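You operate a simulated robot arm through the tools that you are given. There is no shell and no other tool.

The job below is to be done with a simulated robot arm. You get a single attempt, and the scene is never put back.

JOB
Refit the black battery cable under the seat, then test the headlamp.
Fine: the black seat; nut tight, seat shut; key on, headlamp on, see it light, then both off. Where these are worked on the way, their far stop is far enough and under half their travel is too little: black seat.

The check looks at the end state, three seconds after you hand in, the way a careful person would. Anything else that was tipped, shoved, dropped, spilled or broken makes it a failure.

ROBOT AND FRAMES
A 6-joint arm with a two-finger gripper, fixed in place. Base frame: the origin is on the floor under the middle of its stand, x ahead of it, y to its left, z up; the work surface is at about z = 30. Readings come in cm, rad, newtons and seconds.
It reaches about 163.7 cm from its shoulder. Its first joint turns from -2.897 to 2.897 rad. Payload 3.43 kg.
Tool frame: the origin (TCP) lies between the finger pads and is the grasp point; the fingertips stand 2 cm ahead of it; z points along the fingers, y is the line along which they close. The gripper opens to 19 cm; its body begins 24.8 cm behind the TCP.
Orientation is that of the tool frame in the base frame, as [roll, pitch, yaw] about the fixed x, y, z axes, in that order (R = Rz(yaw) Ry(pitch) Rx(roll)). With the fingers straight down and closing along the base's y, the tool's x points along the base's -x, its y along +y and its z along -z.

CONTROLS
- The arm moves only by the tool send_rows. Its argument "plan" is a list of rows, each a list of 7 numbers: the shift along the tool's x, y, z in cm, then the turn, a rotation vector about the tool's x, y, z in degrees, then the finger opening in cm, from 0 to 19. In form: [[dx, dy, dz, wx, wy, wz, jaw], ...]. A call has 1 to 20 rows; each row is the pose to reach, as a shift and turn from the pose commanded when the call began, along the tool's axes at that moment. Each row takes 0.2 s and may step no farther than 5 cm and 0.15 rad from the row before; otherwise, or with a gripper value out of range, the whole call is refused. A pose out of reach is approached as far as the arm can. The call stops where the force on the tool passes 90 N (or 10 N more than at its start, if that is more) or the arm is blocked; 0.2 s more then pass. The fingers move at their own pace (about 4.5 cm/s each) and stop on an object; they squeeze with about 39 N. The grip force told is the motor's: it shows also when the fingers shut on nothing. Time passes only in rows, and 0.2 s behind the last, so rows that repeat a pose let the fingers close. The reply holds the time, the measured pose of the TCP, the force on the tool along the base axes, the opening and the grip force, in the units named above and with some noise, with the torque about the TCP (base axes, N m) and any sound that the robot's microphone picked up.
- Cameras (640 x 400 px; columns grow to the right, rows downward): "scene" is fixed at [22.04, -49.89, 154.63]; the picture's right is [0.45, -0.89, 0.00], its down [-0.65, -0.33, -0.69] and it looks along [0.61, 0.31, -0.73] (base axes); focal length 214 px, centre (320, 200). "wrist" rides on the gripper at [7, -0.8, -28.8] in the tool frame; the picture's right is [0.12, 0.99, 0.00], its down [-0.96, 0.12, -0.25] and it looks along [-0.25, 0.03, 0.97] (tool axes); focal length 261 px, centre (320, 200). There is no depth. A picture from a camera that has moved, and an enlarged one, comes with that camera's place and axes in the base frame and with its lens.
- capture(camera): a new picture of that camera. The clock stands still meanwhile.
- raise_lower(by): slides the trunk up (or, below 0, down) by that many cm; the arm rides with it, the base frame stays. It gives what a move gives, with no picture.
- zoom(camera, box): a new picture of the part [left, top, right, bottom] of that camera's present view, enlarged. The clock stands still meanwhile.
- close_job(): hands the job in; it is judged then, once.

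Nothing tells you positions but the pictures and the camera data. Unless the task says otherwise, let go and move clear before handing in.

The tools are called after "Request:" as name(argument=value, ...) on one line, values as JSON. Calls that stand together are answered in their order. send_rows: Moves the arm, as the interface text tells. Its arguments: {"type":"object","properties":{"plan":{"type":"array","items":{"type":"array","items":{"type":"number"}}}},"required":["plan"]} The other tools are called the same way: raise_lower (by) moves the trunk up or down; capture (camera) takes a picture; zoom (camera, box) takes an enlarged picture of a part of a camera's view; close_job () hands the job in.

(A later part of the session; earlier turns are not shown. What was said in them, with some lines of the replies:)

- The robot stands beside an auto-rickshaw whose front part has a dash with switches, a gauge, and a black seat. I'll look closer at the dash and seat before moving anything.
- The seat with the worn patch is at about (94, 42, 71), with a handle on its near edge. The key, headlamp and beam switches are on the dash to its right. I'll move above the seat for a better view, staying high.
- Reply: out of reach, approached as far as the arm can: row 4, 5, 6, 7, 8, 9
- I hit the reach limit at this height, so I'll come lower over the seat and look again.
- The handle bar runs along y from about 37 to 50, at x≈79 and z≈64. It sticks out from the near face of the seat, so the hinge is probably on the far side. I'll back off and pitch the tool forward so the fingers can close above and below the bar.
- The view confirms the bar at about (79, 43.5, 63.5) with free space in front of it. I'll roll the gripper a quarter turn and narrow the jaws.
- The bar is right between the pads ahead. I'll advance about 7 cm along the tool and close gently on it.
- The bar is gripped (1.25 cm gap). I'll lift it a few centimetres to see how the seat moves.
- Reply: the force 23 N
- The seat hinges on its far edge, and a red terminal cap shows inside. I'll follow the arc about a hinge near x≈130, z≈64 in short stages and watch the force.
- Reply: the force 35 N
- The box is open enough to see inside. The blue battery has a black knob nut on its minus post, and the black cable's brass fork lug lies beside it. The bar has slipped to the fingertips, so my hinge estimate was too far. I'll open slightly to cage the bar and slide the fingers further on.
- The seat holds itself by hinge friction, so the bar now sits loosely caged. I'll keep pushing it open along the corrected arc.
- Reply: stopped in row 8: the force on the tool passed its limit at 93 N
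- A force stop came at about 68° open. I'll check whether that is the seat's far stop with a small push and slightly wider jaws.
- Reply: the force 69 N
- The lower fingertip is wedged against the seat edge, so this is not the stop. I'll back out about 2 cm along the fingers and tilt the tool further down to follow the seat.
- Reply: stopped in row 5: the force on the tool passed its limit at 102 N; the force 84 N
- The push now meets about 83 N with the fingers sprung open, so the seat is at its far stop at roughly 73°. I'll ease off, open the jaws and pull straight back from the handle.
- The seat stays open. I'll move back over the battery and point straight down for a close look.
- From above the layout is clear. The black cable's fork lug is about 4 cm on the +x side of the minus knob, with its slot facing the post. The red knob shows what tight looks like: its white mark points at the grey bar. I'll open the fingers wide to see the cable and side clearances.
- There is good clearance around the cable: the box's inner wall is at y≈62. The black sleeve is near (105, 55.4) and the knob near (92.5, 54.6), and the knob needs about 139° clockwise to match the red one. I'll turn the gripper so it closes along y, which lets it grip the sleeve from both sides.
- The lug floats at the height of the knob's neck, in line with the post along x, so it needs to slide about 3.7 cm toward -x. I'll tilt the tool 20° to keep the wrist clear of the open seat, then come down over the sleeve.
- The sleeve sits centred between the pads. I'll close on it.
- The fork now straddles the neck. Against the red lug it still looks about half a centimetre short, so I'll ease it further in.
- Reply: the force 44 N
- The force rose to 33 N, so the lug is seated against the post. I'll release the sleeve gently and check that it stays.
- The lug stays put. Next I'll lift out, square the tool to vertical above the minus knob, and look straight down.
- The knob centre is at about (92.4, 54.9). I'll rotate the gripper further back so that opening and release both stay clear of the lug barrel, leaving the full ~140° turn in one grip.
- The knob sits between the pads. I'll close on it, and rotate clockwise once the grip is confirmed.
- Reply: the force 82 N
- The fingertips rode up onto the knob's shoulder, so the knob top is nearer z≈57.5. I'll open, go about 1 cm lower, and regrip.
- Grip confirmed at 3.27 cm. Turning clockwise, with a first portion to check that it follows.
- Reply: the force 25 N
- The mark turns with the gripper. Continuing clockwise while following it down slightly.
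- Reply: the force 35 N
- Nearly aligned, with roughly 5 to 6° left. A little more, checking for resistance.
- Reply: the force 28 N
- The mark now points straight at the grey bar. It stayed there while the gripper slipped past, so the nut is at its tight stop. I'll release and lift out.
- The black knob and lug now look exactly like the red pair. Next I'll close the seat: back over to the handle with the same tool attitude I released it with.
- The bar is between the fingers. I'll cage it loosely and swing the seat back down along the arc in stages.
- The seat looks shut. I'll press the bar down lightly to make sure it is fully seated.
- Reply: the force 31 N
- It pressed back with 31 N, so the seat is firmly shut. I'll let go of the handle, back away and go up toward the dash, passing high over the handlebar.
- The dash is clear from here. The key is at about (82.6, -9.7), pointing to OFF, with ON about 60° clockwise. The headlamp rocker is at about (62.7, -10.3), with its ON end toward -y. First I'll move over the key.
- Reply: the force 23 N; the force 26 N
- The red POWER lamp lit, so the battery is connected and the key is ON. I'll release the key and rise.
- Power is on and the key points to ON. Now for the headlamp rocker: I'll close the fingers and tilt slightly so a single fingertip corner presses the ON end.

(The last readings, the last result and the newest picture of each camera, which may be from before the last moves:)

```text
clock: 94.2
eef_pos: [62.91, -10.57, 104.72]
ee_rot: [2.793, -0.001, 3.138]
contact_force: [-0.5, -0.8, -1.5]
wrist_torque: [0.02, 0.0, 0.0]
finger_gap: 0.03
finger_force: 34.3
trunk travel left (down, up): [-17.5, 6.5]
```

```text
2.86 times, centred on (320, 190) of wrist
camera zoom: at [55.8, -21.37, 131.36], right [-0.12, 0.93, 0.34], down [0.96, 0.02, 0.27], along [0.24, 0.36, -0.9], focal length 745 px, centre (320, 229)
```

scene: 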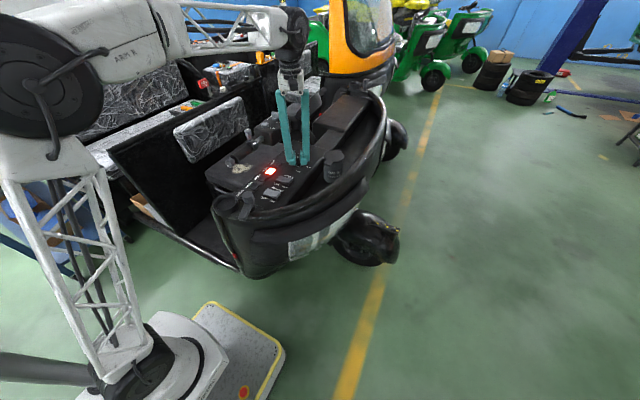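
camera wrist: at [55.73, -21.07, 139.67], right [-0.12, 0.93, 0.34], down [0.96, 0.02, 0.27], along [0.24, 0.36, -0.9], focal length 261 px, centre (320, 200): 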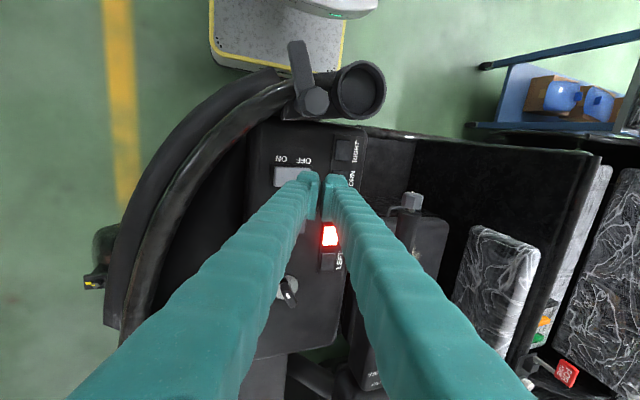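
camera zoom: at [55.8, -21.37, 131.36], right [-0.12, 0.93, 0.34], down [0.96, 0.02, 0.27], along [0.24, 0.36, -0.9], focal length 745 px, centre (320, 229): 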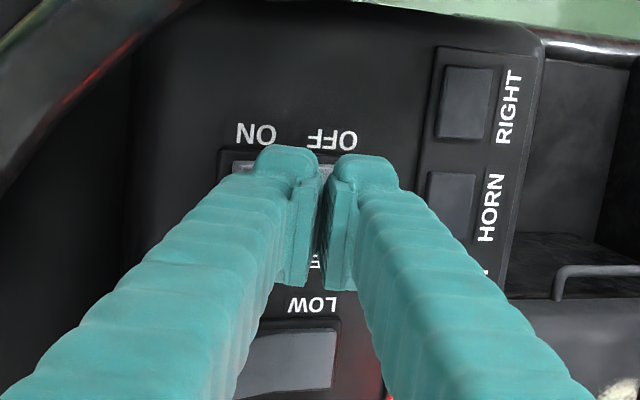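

The fingertip is rounded, so contact falls nearer the rocker's centre. I'll shift 1.3 cm further toward the ON end and go down in small steps.

Request:
send_rows(plan=[[0, -0.6, -0.22, 0, 0, 0, 0], [0, -1.22, -0.45, 0, 0, 0, 0], [0, -1.39, 0.02, 0, 0, 0, 0], [0, -1.56, 0.49, 0, 0, 0, 0], [0, -1.56, 0.49, 0, 0, 0, 0]])

Request:
zoom(camera="scene", box=[240, 150, 310, 210])

Request:
zoom(camera="wrist", box=[240, 120, 400, 260])

```text
clock: 95.4
eef_pos: [63.01, -11.81, 103.77]
ee_rot: [2.792, -0.001, 3.14]
contact_force: [-0.1, -0.5, 1.0]
wrist_torque: [-0.02, -0.01, -0.01]
finger_gap: 0.0
finger_force: 34.2
trunk travel left (down, up): [-17.5, 6.5]
```

```text
6.67 times, centred on (275, 180) of scene
camera zoom: at [22.04, -49.89, 154.63], right [0.45, -0.89, 0.0], down [-0.65, -0.33, -0.69], along [0.61, 0.31, -0.73], focal length 1430 px, centre (620, 333)
```

zoom: 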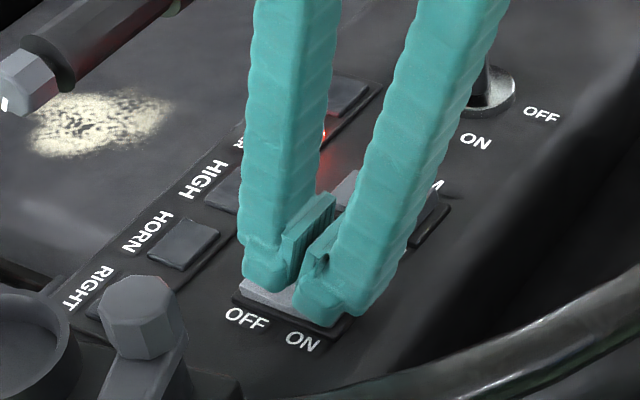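

```text
2.86 times, centred on (320, 190) of wrist
camera zoom: at [55.87, -22.6, 130.5], right [-0.12, 0.93, 0.34], down [0.96, 0.02, 0.27], along [0.24, 0.36, -0.9], focal length 745 px, centre (320, 229)
```

zoom: 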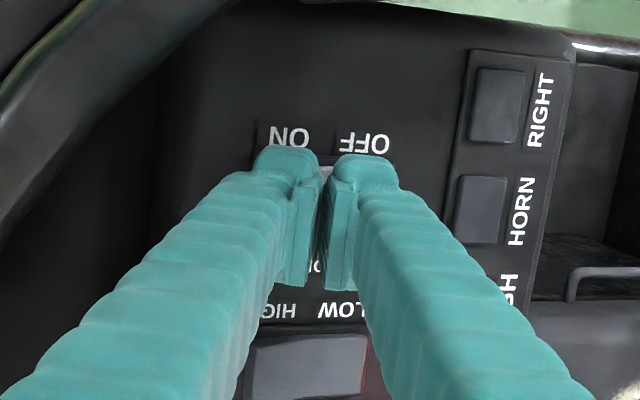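

Request:
send_rows(plan=[[0, -0.1, 0.28, 0, 0, 0, 0], [0, -0.2, 0.56, 0, 0, 0, 0], [0, -0.31, 0.85, 0, 0, 0, 0], [0, -0.31, 0.85, 0, 0, 0, 0]])

Request:
zoom(camera="scene", box=[240, 150, 310, 210])

```text
clock: 96.4
eef_pos: [62.84, -11.89, 103.33]
ee_rot: [2.792, 0.005, 3.141]
contact_force: [5.5, -0.9, 70.3]
wrist_torque: [-0.41, 0.02, 0.03]
finger_gap: 0.02
finger_force: 34.4
trunk travel left (down, up): [-17.5, 6.5]
```

```text
6.67 times, centred on (275, 180) of scene
camera zoom: at [22.04, -49.89, 154.63], right [0.45, -0.89, 0.0], down [-0.65, -0.33, -0.69], along [0.61, 0.31, -0.73], focal length 1430 px, centre (620, 333)
```

zoom: 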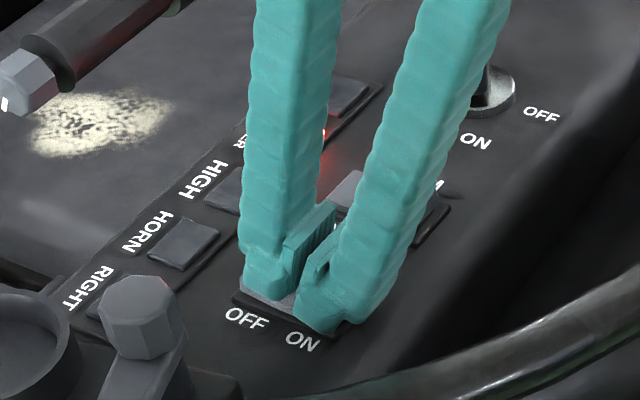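

Request:
send_rows(plan=[[0, 0.2, -0.5, 0, 0, 0, 0], [0, 0.5, -1.5, 0, 0, 0, 0], [0, 1.4, -4, 0, 0, 0, 0], [0, 2.7, -8, 0, 0, 0, 0]])

Request:
capture(camera="scene")

Request:
zoom(camera="scene", box=[240, 150, 310, 210])

Request:
capture(camera="wrist")

```text
clock: 97.4
eef_pos: [63.01, -12.46, 110.96]
ee_rot: [2.793, -0.005, 3.141]
contact_force: [0.0, 0.3, 0.5]
wrist_torque: [0.01, 0.06, 0.0]
finger_gap: 0.0
finger_force: 34.1
trunk travel left (down, up): [-17.5, 6.5]
```

```text
taken
```

scene: 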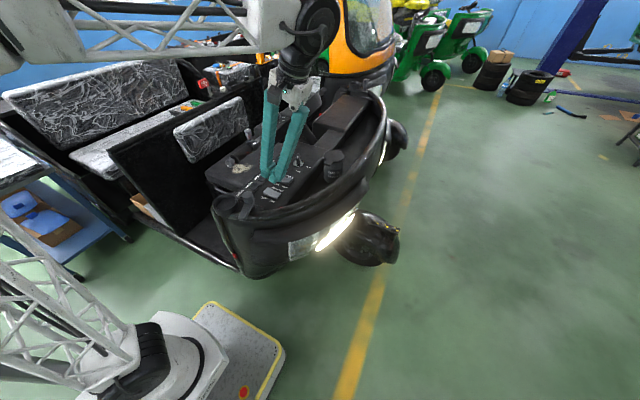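

```text
6.67 times, centred on (275, 180) of scene
camera zoom: at [22.04, -49.89, 154.63], right [0.45, -0.89, 0.0], down [-0.65, -0.33, -0.69], along [0.61, 0.31, -0.73], focal length 1430 px, centre (620, 333)
```

zoom: 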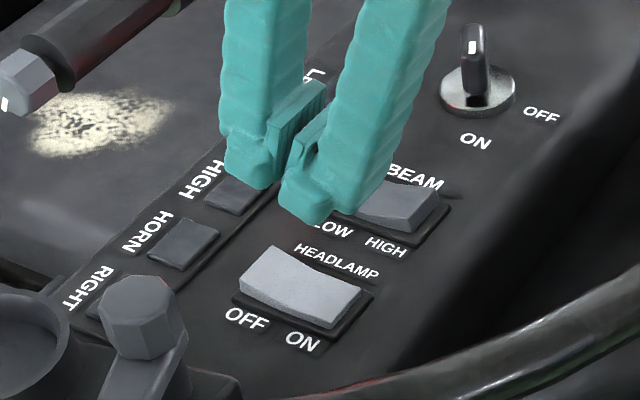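

```text
taken
camera wrist: at [56.01, -23.17, 137.65], right [-0.12, 0.93, 0.34], down [0.96, 0.02, 0.27], along [0.24, 0.36, -0.9], focal length 261 px, centre (320, 200)
```

wrist: 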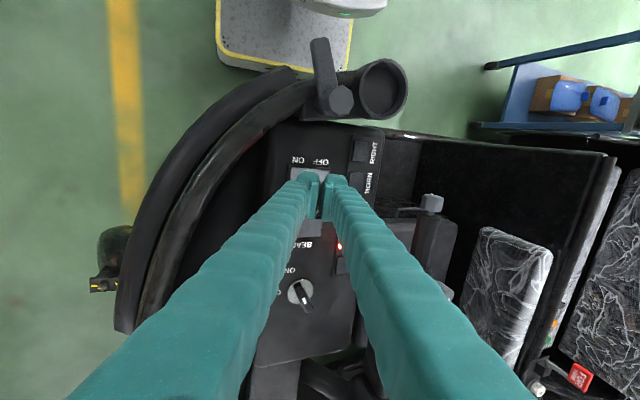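

The rocker flipped and the headlamp is glowing at the front. I'll take a closer look to confirm.

Request:
zoom(camera="scene", box=[260, 190, 420, 290])

```text
4.00 times, centred on (340, 240) of scene
camera zoom: at [22.04, -49.89, 154.63], right [0.45, -0.89, 0.0], down [-0.65, -0.33, -0.69], along [0.61, 0.31, -0.73], focal length 858 px, centre (240, 40)
```

zoom: 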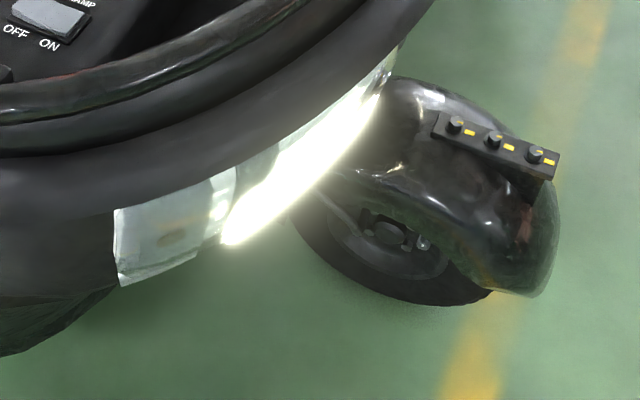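

The headlamp is clearly lit. Now I'll press the OFF end of the rocker the same way.

Request:
send_rows(plan=[[0.1, 1.6, 2.0, 0, 0, 0, 0], [0.2, 3.28, 4.2, 0, 0, 0, 0], [0.2, 3.28, 5.46, 0, 0, 0, 0], [0.2, 2.7, 7.0, 0, 0, 0, 0], [0.2, 2.21, 8.37, 0, 0, 0, 0], [0.2, 2.21, 8.37, 0, 0, 0, 0]])

Request:
zoom(camera="scene", box=[240, 150, 310, 210])

```text
clock: 98.8
eef_pos: [62.98, -7.14, 104.42]
ee_rot: [2.793, -0.003, 3.139]
contact_force: [0.1, -0.2, -0.4]
wrist_torque: [0.01, 0.0, 0.01]
finger_gap: 0.0
finger_force: 34.1
trunk travel left (down, up): [-17.5, 6.5]
```

```text
6.67 times, centred on (275, 180) of scene
camera zoom: at [22.04, -49.89, 154.63], right [0.45, -0.89, 0.0], down [-0.65, -0.33, -0.69], along [0.61, 0.31, -0.73], focal length 1430 px, centre (620, 333)
```

zoom: 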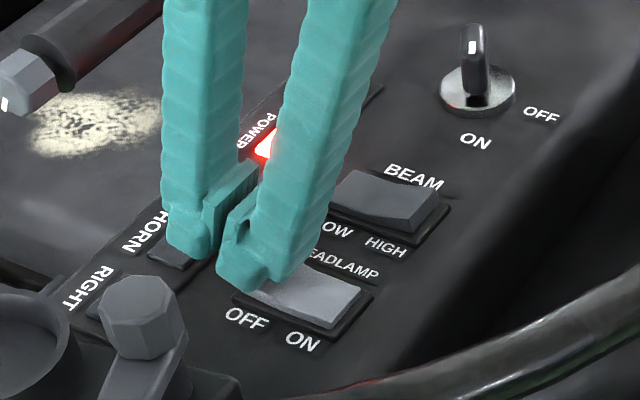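

Request:
send_rows(plan=[[0, -0.45, 0.2, 0, 0, 0, 0], [0, -0.57, 0.45, 0, 0, 0, 0], [0, -0.69, 0.71, 0, 0, 0, 0], [0, -0.69, 0.71, 0, 0, 0, 0]])

Request:
zoom(camera="scene", box=[240, 150, 310, 210])

Request:
zoom(camera="scene", box=[260, 190, 420, 290])

```text
clock: 99.8
eef_pos: [62.8, -7.81, 103.51]
ee_rot: [2.793, -0.002, 3.141]
contact_force: [0.1, 0.7, 0.6]
wrist_torque: [-0.01, 0.04, 0.01]
finger_gap: 0.0
finger_force: 34.7
trunk travel left (down, up): [-17.5, 6.5]
```

```text
6.67 times, centred on (275, 180) of scene
camera zoom: at [22.04, -49.89, 154.63], right [0.45, -0.89, 0.0], down [-0.65, -0.33, -0.69], along [0.61, 0.31, -0.73], focal length 1430 px, centre (620, 333)
```

zoom: 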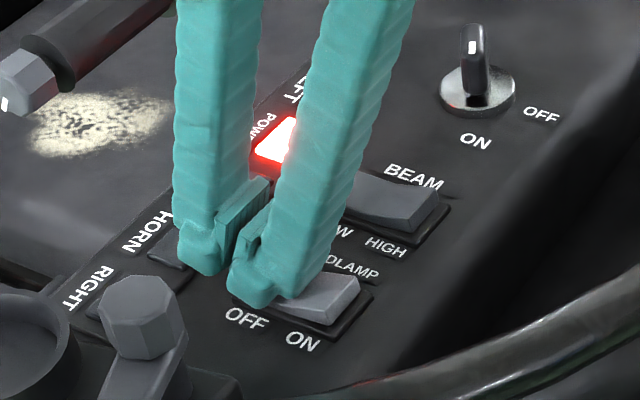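

```text
4.00 times, centred on (340, 240) of scene
camera zoom: at [22.04, -49.89, 154.63], right [0.45, -0.89, 0.0], down [-0.65, -0.33, -0.69], along [0.61, 0.31, -0.73], focal length 858 px, centre (240, 40)
```

zoom: 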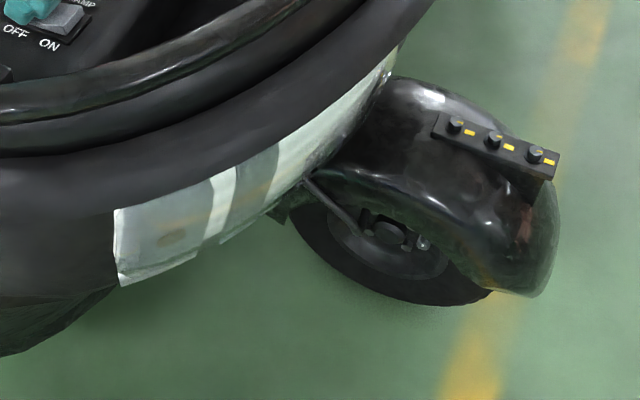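

The headlamp is off again. I'll lift, check the rocker, and go back to the key.

Request:
send_rows(plan=[[0, 0.7, -2, 0, 0, 0, 0], [0, 1.7, -4.7, 0, 0, 0, 0], [0, 2.75, -7.5, 0, 0, 0, 0], [0, 4, -11, 5, 0, 0, 1], [0, 4.3, -11.8, 10, 0, 0, 2], [0, 4.3, -11.8, 15, 0, 0, 4], [0, 4.3, -11.8, 20, 0, 0, 5], [0, 4.3, -11.8, 20, 0, 0, 5]])

Request:
zoom(camera="scene", box=[240, 130, 320, 200])

```text
clock: 101.6
eef_pos: [62.81, -7.65, 116.05]
ee_rot: [-3.141, -0.002, 3.14]
contact_force: [0.6, 0.3, -0.4]
wrist_torque: [0.03, -0.02, -0.03]
finger_gap: 5.03
finger_force: 0.1
trunk travel left (down, up): [-17.5, 6.5]
```

```text
5.71 times, centred on (280, 165) of scene
camera zoom: at [22.04, -49.89, 154.63], right [0.45, -0.89, 0.0], down [-0.65, -0.33, -0.69], along [0.61, 0.31, -0.73], focal length 1226 px, centre (549, 400)
```

zoom: 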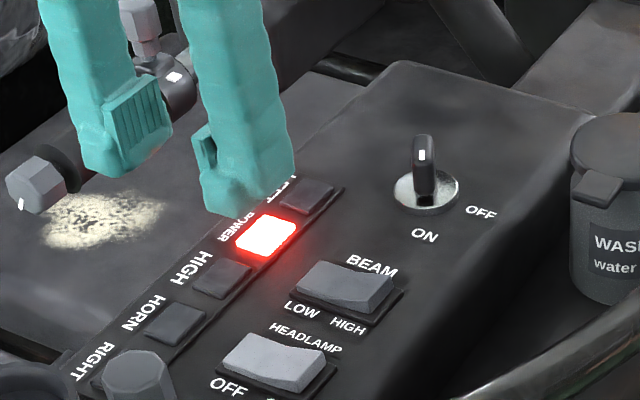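

Request:
send_rows(plan=[[-4, -0.45, -0.5, 0, 0, -6, 5], [-8, -0.9, -1, 0, 0, -12, 5], [-12, -1.35, -1, 0, 0, -18, 5], [-16, -1.8, -1, 0, 0, -24, 5], [-19.8, -2.25, -1, 0, 0, -30, 5], [-19.8, -2.25, -1, 0, 0, -30, 5]])

Request:
zoom(camera="wrist", box=[260, 120, 380, 240])

```text
clock: 103.0
eef_pos: [82.83, -9.9, 116.8]
ee_rot: [3.14, -0.004, -2.62]
contact_force: [0.4, -0.2, -0.6]
wrist_torque: [0.03, 0.1, -0.02]
finger_gap: 5.0
finger_force: 0.1
trunk travel left (down, up): [-17.5, 6.5]
```

```text
3.33 times, centred on (320, 180) of wrist
camera zoom: at [77.17, -14.14, 145.51], right [-0.6, 0.8, 0.0], down [0.78, 0.58, 0.25], along [0.19, 0.15, -0.97], focal length 869 px, centre (320, 267)
```

zoom: 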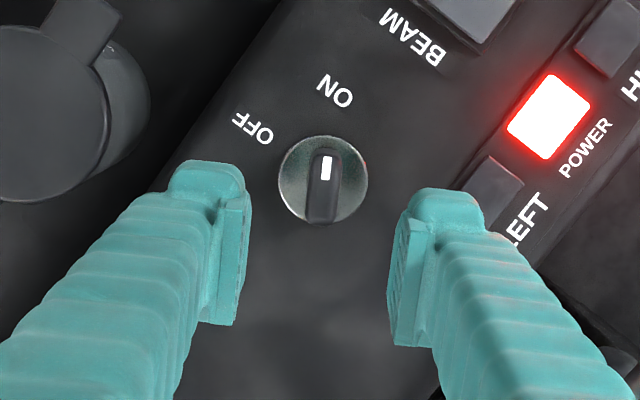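

Request:
send_rows(plan=[[0.22, 0.2, 4, 0, 0, 0, 5], [0.22, 0.2, 8, 0, 0, 0, 5], [0.22, 0.2, 12, 0, 0, 0, 5], [0.22, 0.2, 13.8, 0, 0, 0, 5], [0.22, 0.2, 13.8, 0, 0, 0, 5]])

Request:
zoom(camera="wrist", box=[260, 120, 380, 240])

```text
clock: 104.2
eef_pos: [82.05, -9.72, 102.97]
ee_rot: [3.139, -0.001, -2.62]
contact_force: [0.1, 0.8, -0.1]
wrist_torque: [0.01, -0.01, 0.02]
finger_gap: 5.02
finger_force: 0.0
trunk travel left (down, up): [-17.5, 6.5]
```

```text
3.33 times, centred on (320, 180) of wrist
camera zoom: at [76.32, -14.09, 131.64], right [-0.6, 0.8, 0.0], down [0.78, 0.58, 0.25], along [0.2, 0.15, -0.97], focal length 869 px, centre (320, 267)
```

zoom: 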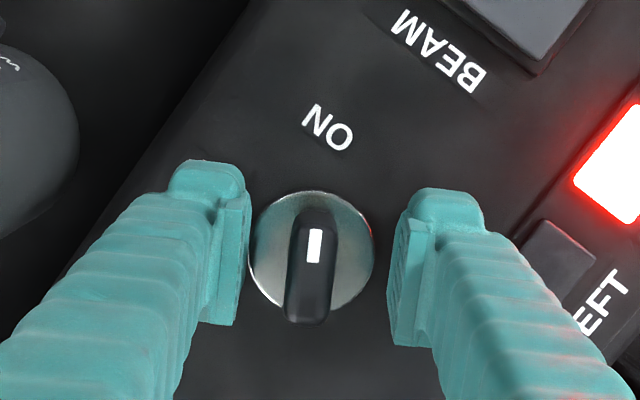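

Request:
send_rows(plan=[[-0.26, -0.17, 0, 0, 0, 0, 4], [-0.26, -0.17, 0, 0, 0, 0, 2.5], [-0.26, -0.17, 0, 0, 0, 0, 0.6], [-0.26, -0.17, 0, 0, 0, 0, 0.6], [-0.26, -0.17, 0, 0, 0, 0, 0.6]])

Request:
zoom(camera="wrist", box=[260, 120, 380, 240])

```text
clock: 105.4
eef_pos: [82.42, -9.85, 102.92]
ee_rot: [3.141, -0.002, -2.619]
contact_force: [11.5, -12.6, 0.5]
wrist_torque: [-0.1, -0.12, 0.08]
finger_gap: 1.48
finger_force: 45.1
trunk travel left (down, up): [-17.5, 6.5]
```

```text
3.33 times, centred on (320, 180) of wrist
camera zoom: at [76.68, -14.18, 131.65], right [-0.6, 0.8, 0.0], down [0.78, 0.58, 0.25], along [0.2, 0.15, -0.97], focal length 869 px, centre (320, 267)
```

zoom: 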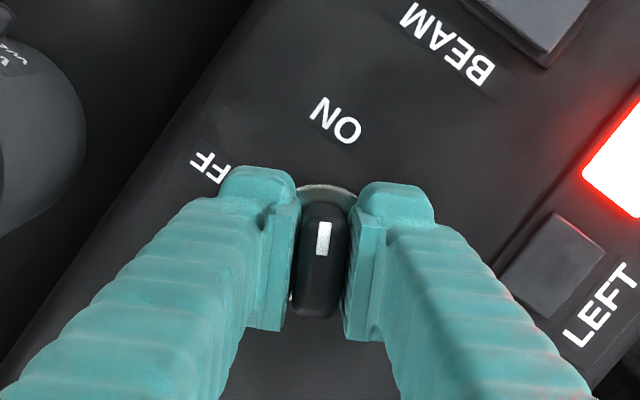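

Request:
send_rows(plan=[[0, 0, 0, 0, 0, -7.5, 0.6], [0, 0, 0, 0, 0, -15, 0.6], [0, 0, 0, 0, 0, -22.5, 0.6], [0, 0, 0, 0, 0, -30, 0.6], [0, 0, 0, 0, 0, -37.5, 0.6], [0, 0, 0, 0, 0, -45, 0.6], [0, 0, 0, 0, 0, -52.5, 0.6], [0, 0, 0, 0, 0, -60, 0.6], [0, 0, 0, 0, 0, -62, 0.6], [0, 0, 0, 0, 0, -62, 0.6]])

Request:
zoom(camera="wrist", box=[260, 120, 380, 240])

Request:
capture(camera="scene")

```text
clock: 107.6
eef_pos: [82.56, -9.94, 103.06]
ee_rot: [3.137, 0.002, -1.537]
contact_force: [-16.4, -11.6, -32.7]
wrist_torque: [0.18, 0.06, -0.97]
finger_gap: 1.53
finger_force: 44.9
trunk travel left (down, up): [-17.5, 6.5]
```

```text
3.33 times, centred on (320, 180) of wrist
camera zoom: at [83.66, -17.02, 131.64], right [-0.99, -0.15, 0.01], down [-0.15, 0.96, 0.25], along [-0.04, 0.25, -0.97], focal length 869 px, centre (320, 267)
```

zoom: 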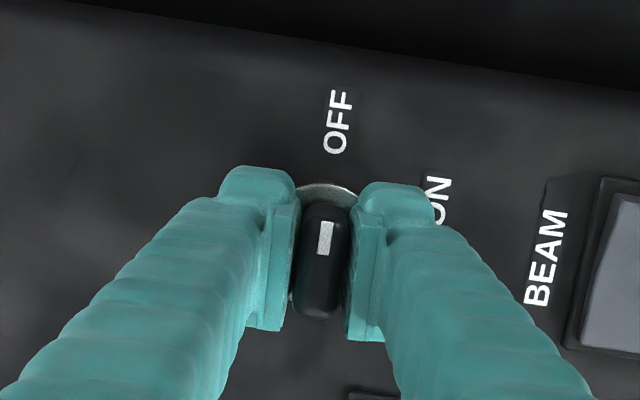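

```text
taken
```

scene: 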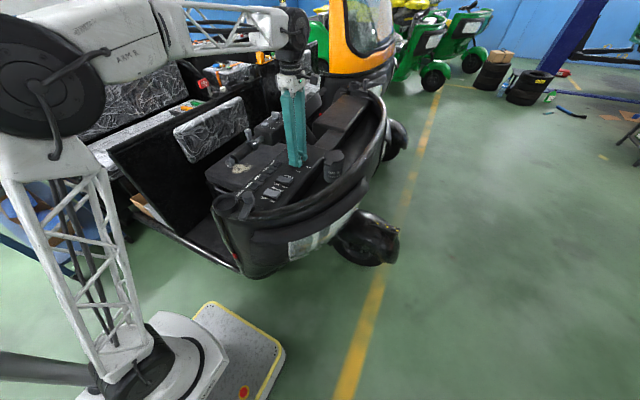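

POWER is out and the key has reached its OFF stop. I'll ease the grip, release and lift clear.

Request:
send_rows(plan=[[0, 0, 0, 0, 0, 2, 0.6], [0, 0, 0, 0, 0, 2, 2.5], [0, 0, 0, 0, 0, 2, 4.5], [0, 0, 0, 0, 0, 2, 5], [0, 0, -4, 0, 0, 2, 5], [0, 0, -8, 0, 0, 2, 5], [0, 0, -12, 0, 0, 2, 5], [0, 0, -16, 0, 0, 2, 5], [0, 0, -20, 0, 0, 2, 5]])

Request:
capture(camera="wrist")

Request:
zoom(camera="scene", box=[240, 130, 320, 200])

Request:
zoom(camera="scene", box=[180, 100, 320, 220])

```text
clock: 109.6
eef_pos: [82.61, -9.64, 123.0]
ee_rot: [3.139, 0.001, -1.573]
contact_force: [0.0, 0.7, -0.5]
wrist_torque: [0.01, 0.02, -0.01]
finger_gap: 5.01
finger_force: 0.0
trunk travel left (down, up): [-17.5, 6.5]
```

```text
taken
camera wrist: at [83.3, -16.89, 151.59], right [-0.99, -0.12, 0.0], down [-0.11, 0.96, 0.25], along [-0.03, 0.25, -0.97], focal length 261 px, centre (320, 200)
```

wrist: 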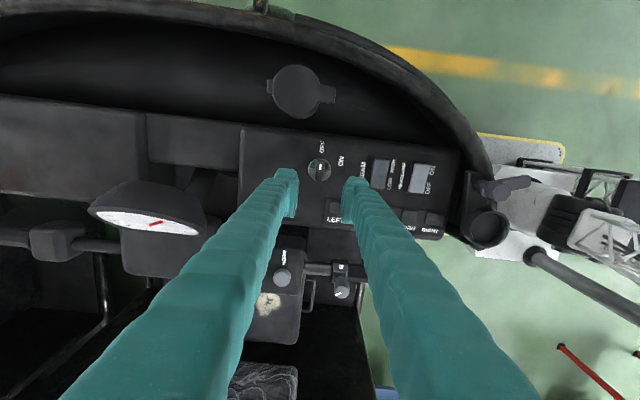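

```text
5.71 times, centred on (280, 165) of scene
camera zoom: at [22.04, -49.89, 154.63], right [0.45, -0.89, 0.0], down [-0.65, -0.33, -0.69], along [0.61, 0.31, -0.73], focal length 1226 px, centre (549, 400)
```

zoom: 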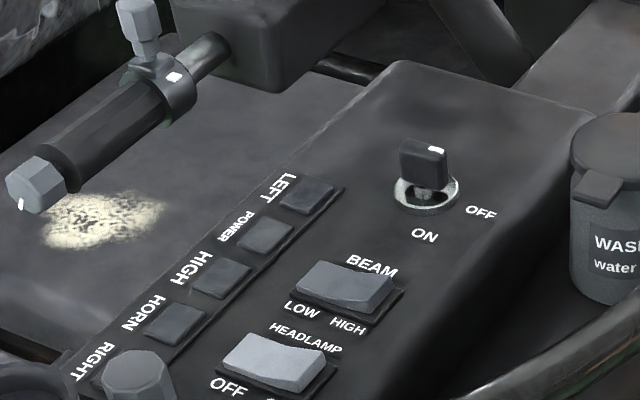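

```text
3.33 times, centred on (250, 160) of scene
camera zoom: at [22.04, -49.89, 154.63], right [0.45, -0.89, 0.0], down [-0.65, -0.33, -0.69], along [0.61, 0.31, -0.73], focal length 715 px, centre (553, 333)
```

zoom: 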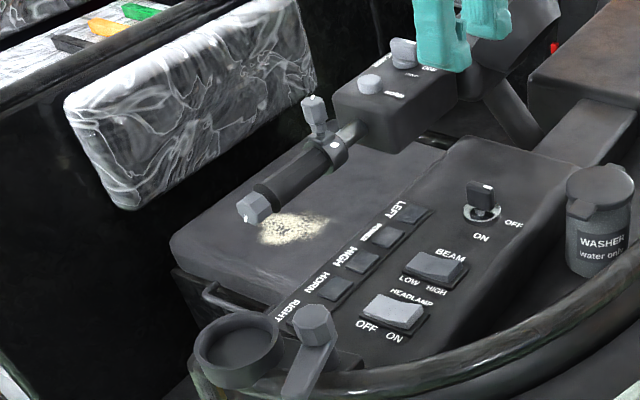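

Everything checks out: the seat is shut, the key is at OFF, the headlamp rocker is at OFF and the POWER lamp is dark. I'll move the arm well clear and take a last look.

Request:
send_rows(plan=[[0, 3, -2, 0, 0, 0, 6], [0, 7, -4, 0, 0, 0, 7], [0, 11, -6, 0, 0, 0, 8], [0, 15, -8, 0, 0, 0, 9], [0, 19, -9, 0, 0, 0, 10], [0, 23, -10, 0, 0, 0, 10], [0, 23, -10, 0, 0, 0, 10]])

Request:
capture(camera="scene")

Request:
capture(camera="wrist")

```text
clock: 111.2
eef_pos: [59.71, -10.08, 133.26]
ee_rot: [3.139, -0.001, -1.573]
contact_force: [-0.1, 0.7, 0.2]
wrist_torque: [-0.03, -0.11, 0.0]
finger_gap: 9.98
finger_force: 0.1
trunk travel left (down, up): [-17.5, 6.5]
```

```text
taken
```

scene: 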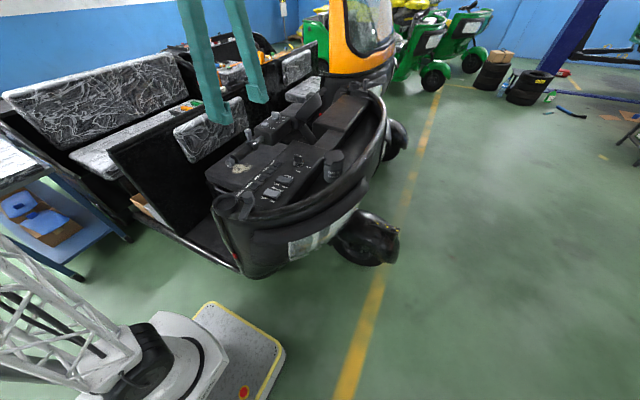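

```text
taken
camera wrist: at [60.44, -17.2, 161.87], right [-0.99, -0.12, 0.0], down [-0.11, 0.96, 0.25], along [-0.03, 0.25, -0.97], focal length 261 px, centre (320, 200)
```

wrist: 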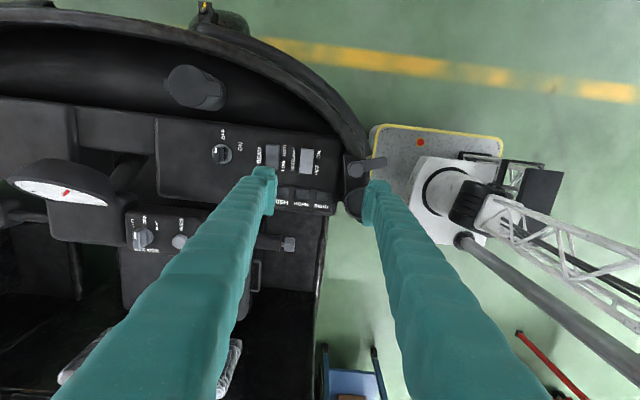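

The arm is clear of the vehicle, and nothing else in view looks moved. The cable is refitted, the nut is tight, the seat is shut, and the headlamp lit and is off again with the key off. I'm handing in the job.

Request:
close_job()

```text
The job is handed in.
```

The black battery cable is back on the minus terminal and the headlamp works. I've handed the job in, but no verdict came back.

- **Seat:** I opened it to its far stop. Afterwards I closed it and pressed it down to check it was fully shut.
- **Cable and nut:** I slid the cable's fork lug fully under the minus knob. I then turned the knob about 140° clockwise to its stop; its mark now lines up with the grey bar, like the red one.
- **Headlamp test:** With the key on, the POWER lamp lit. With the headlamp switch on, I saw the headlamp light up at the front.
- **End state:** The headlamp switch and key are both off and the POWER lamp is dark. The gripper has let go and the arm is clear. Nothing else looked disturbed in the last pictures.
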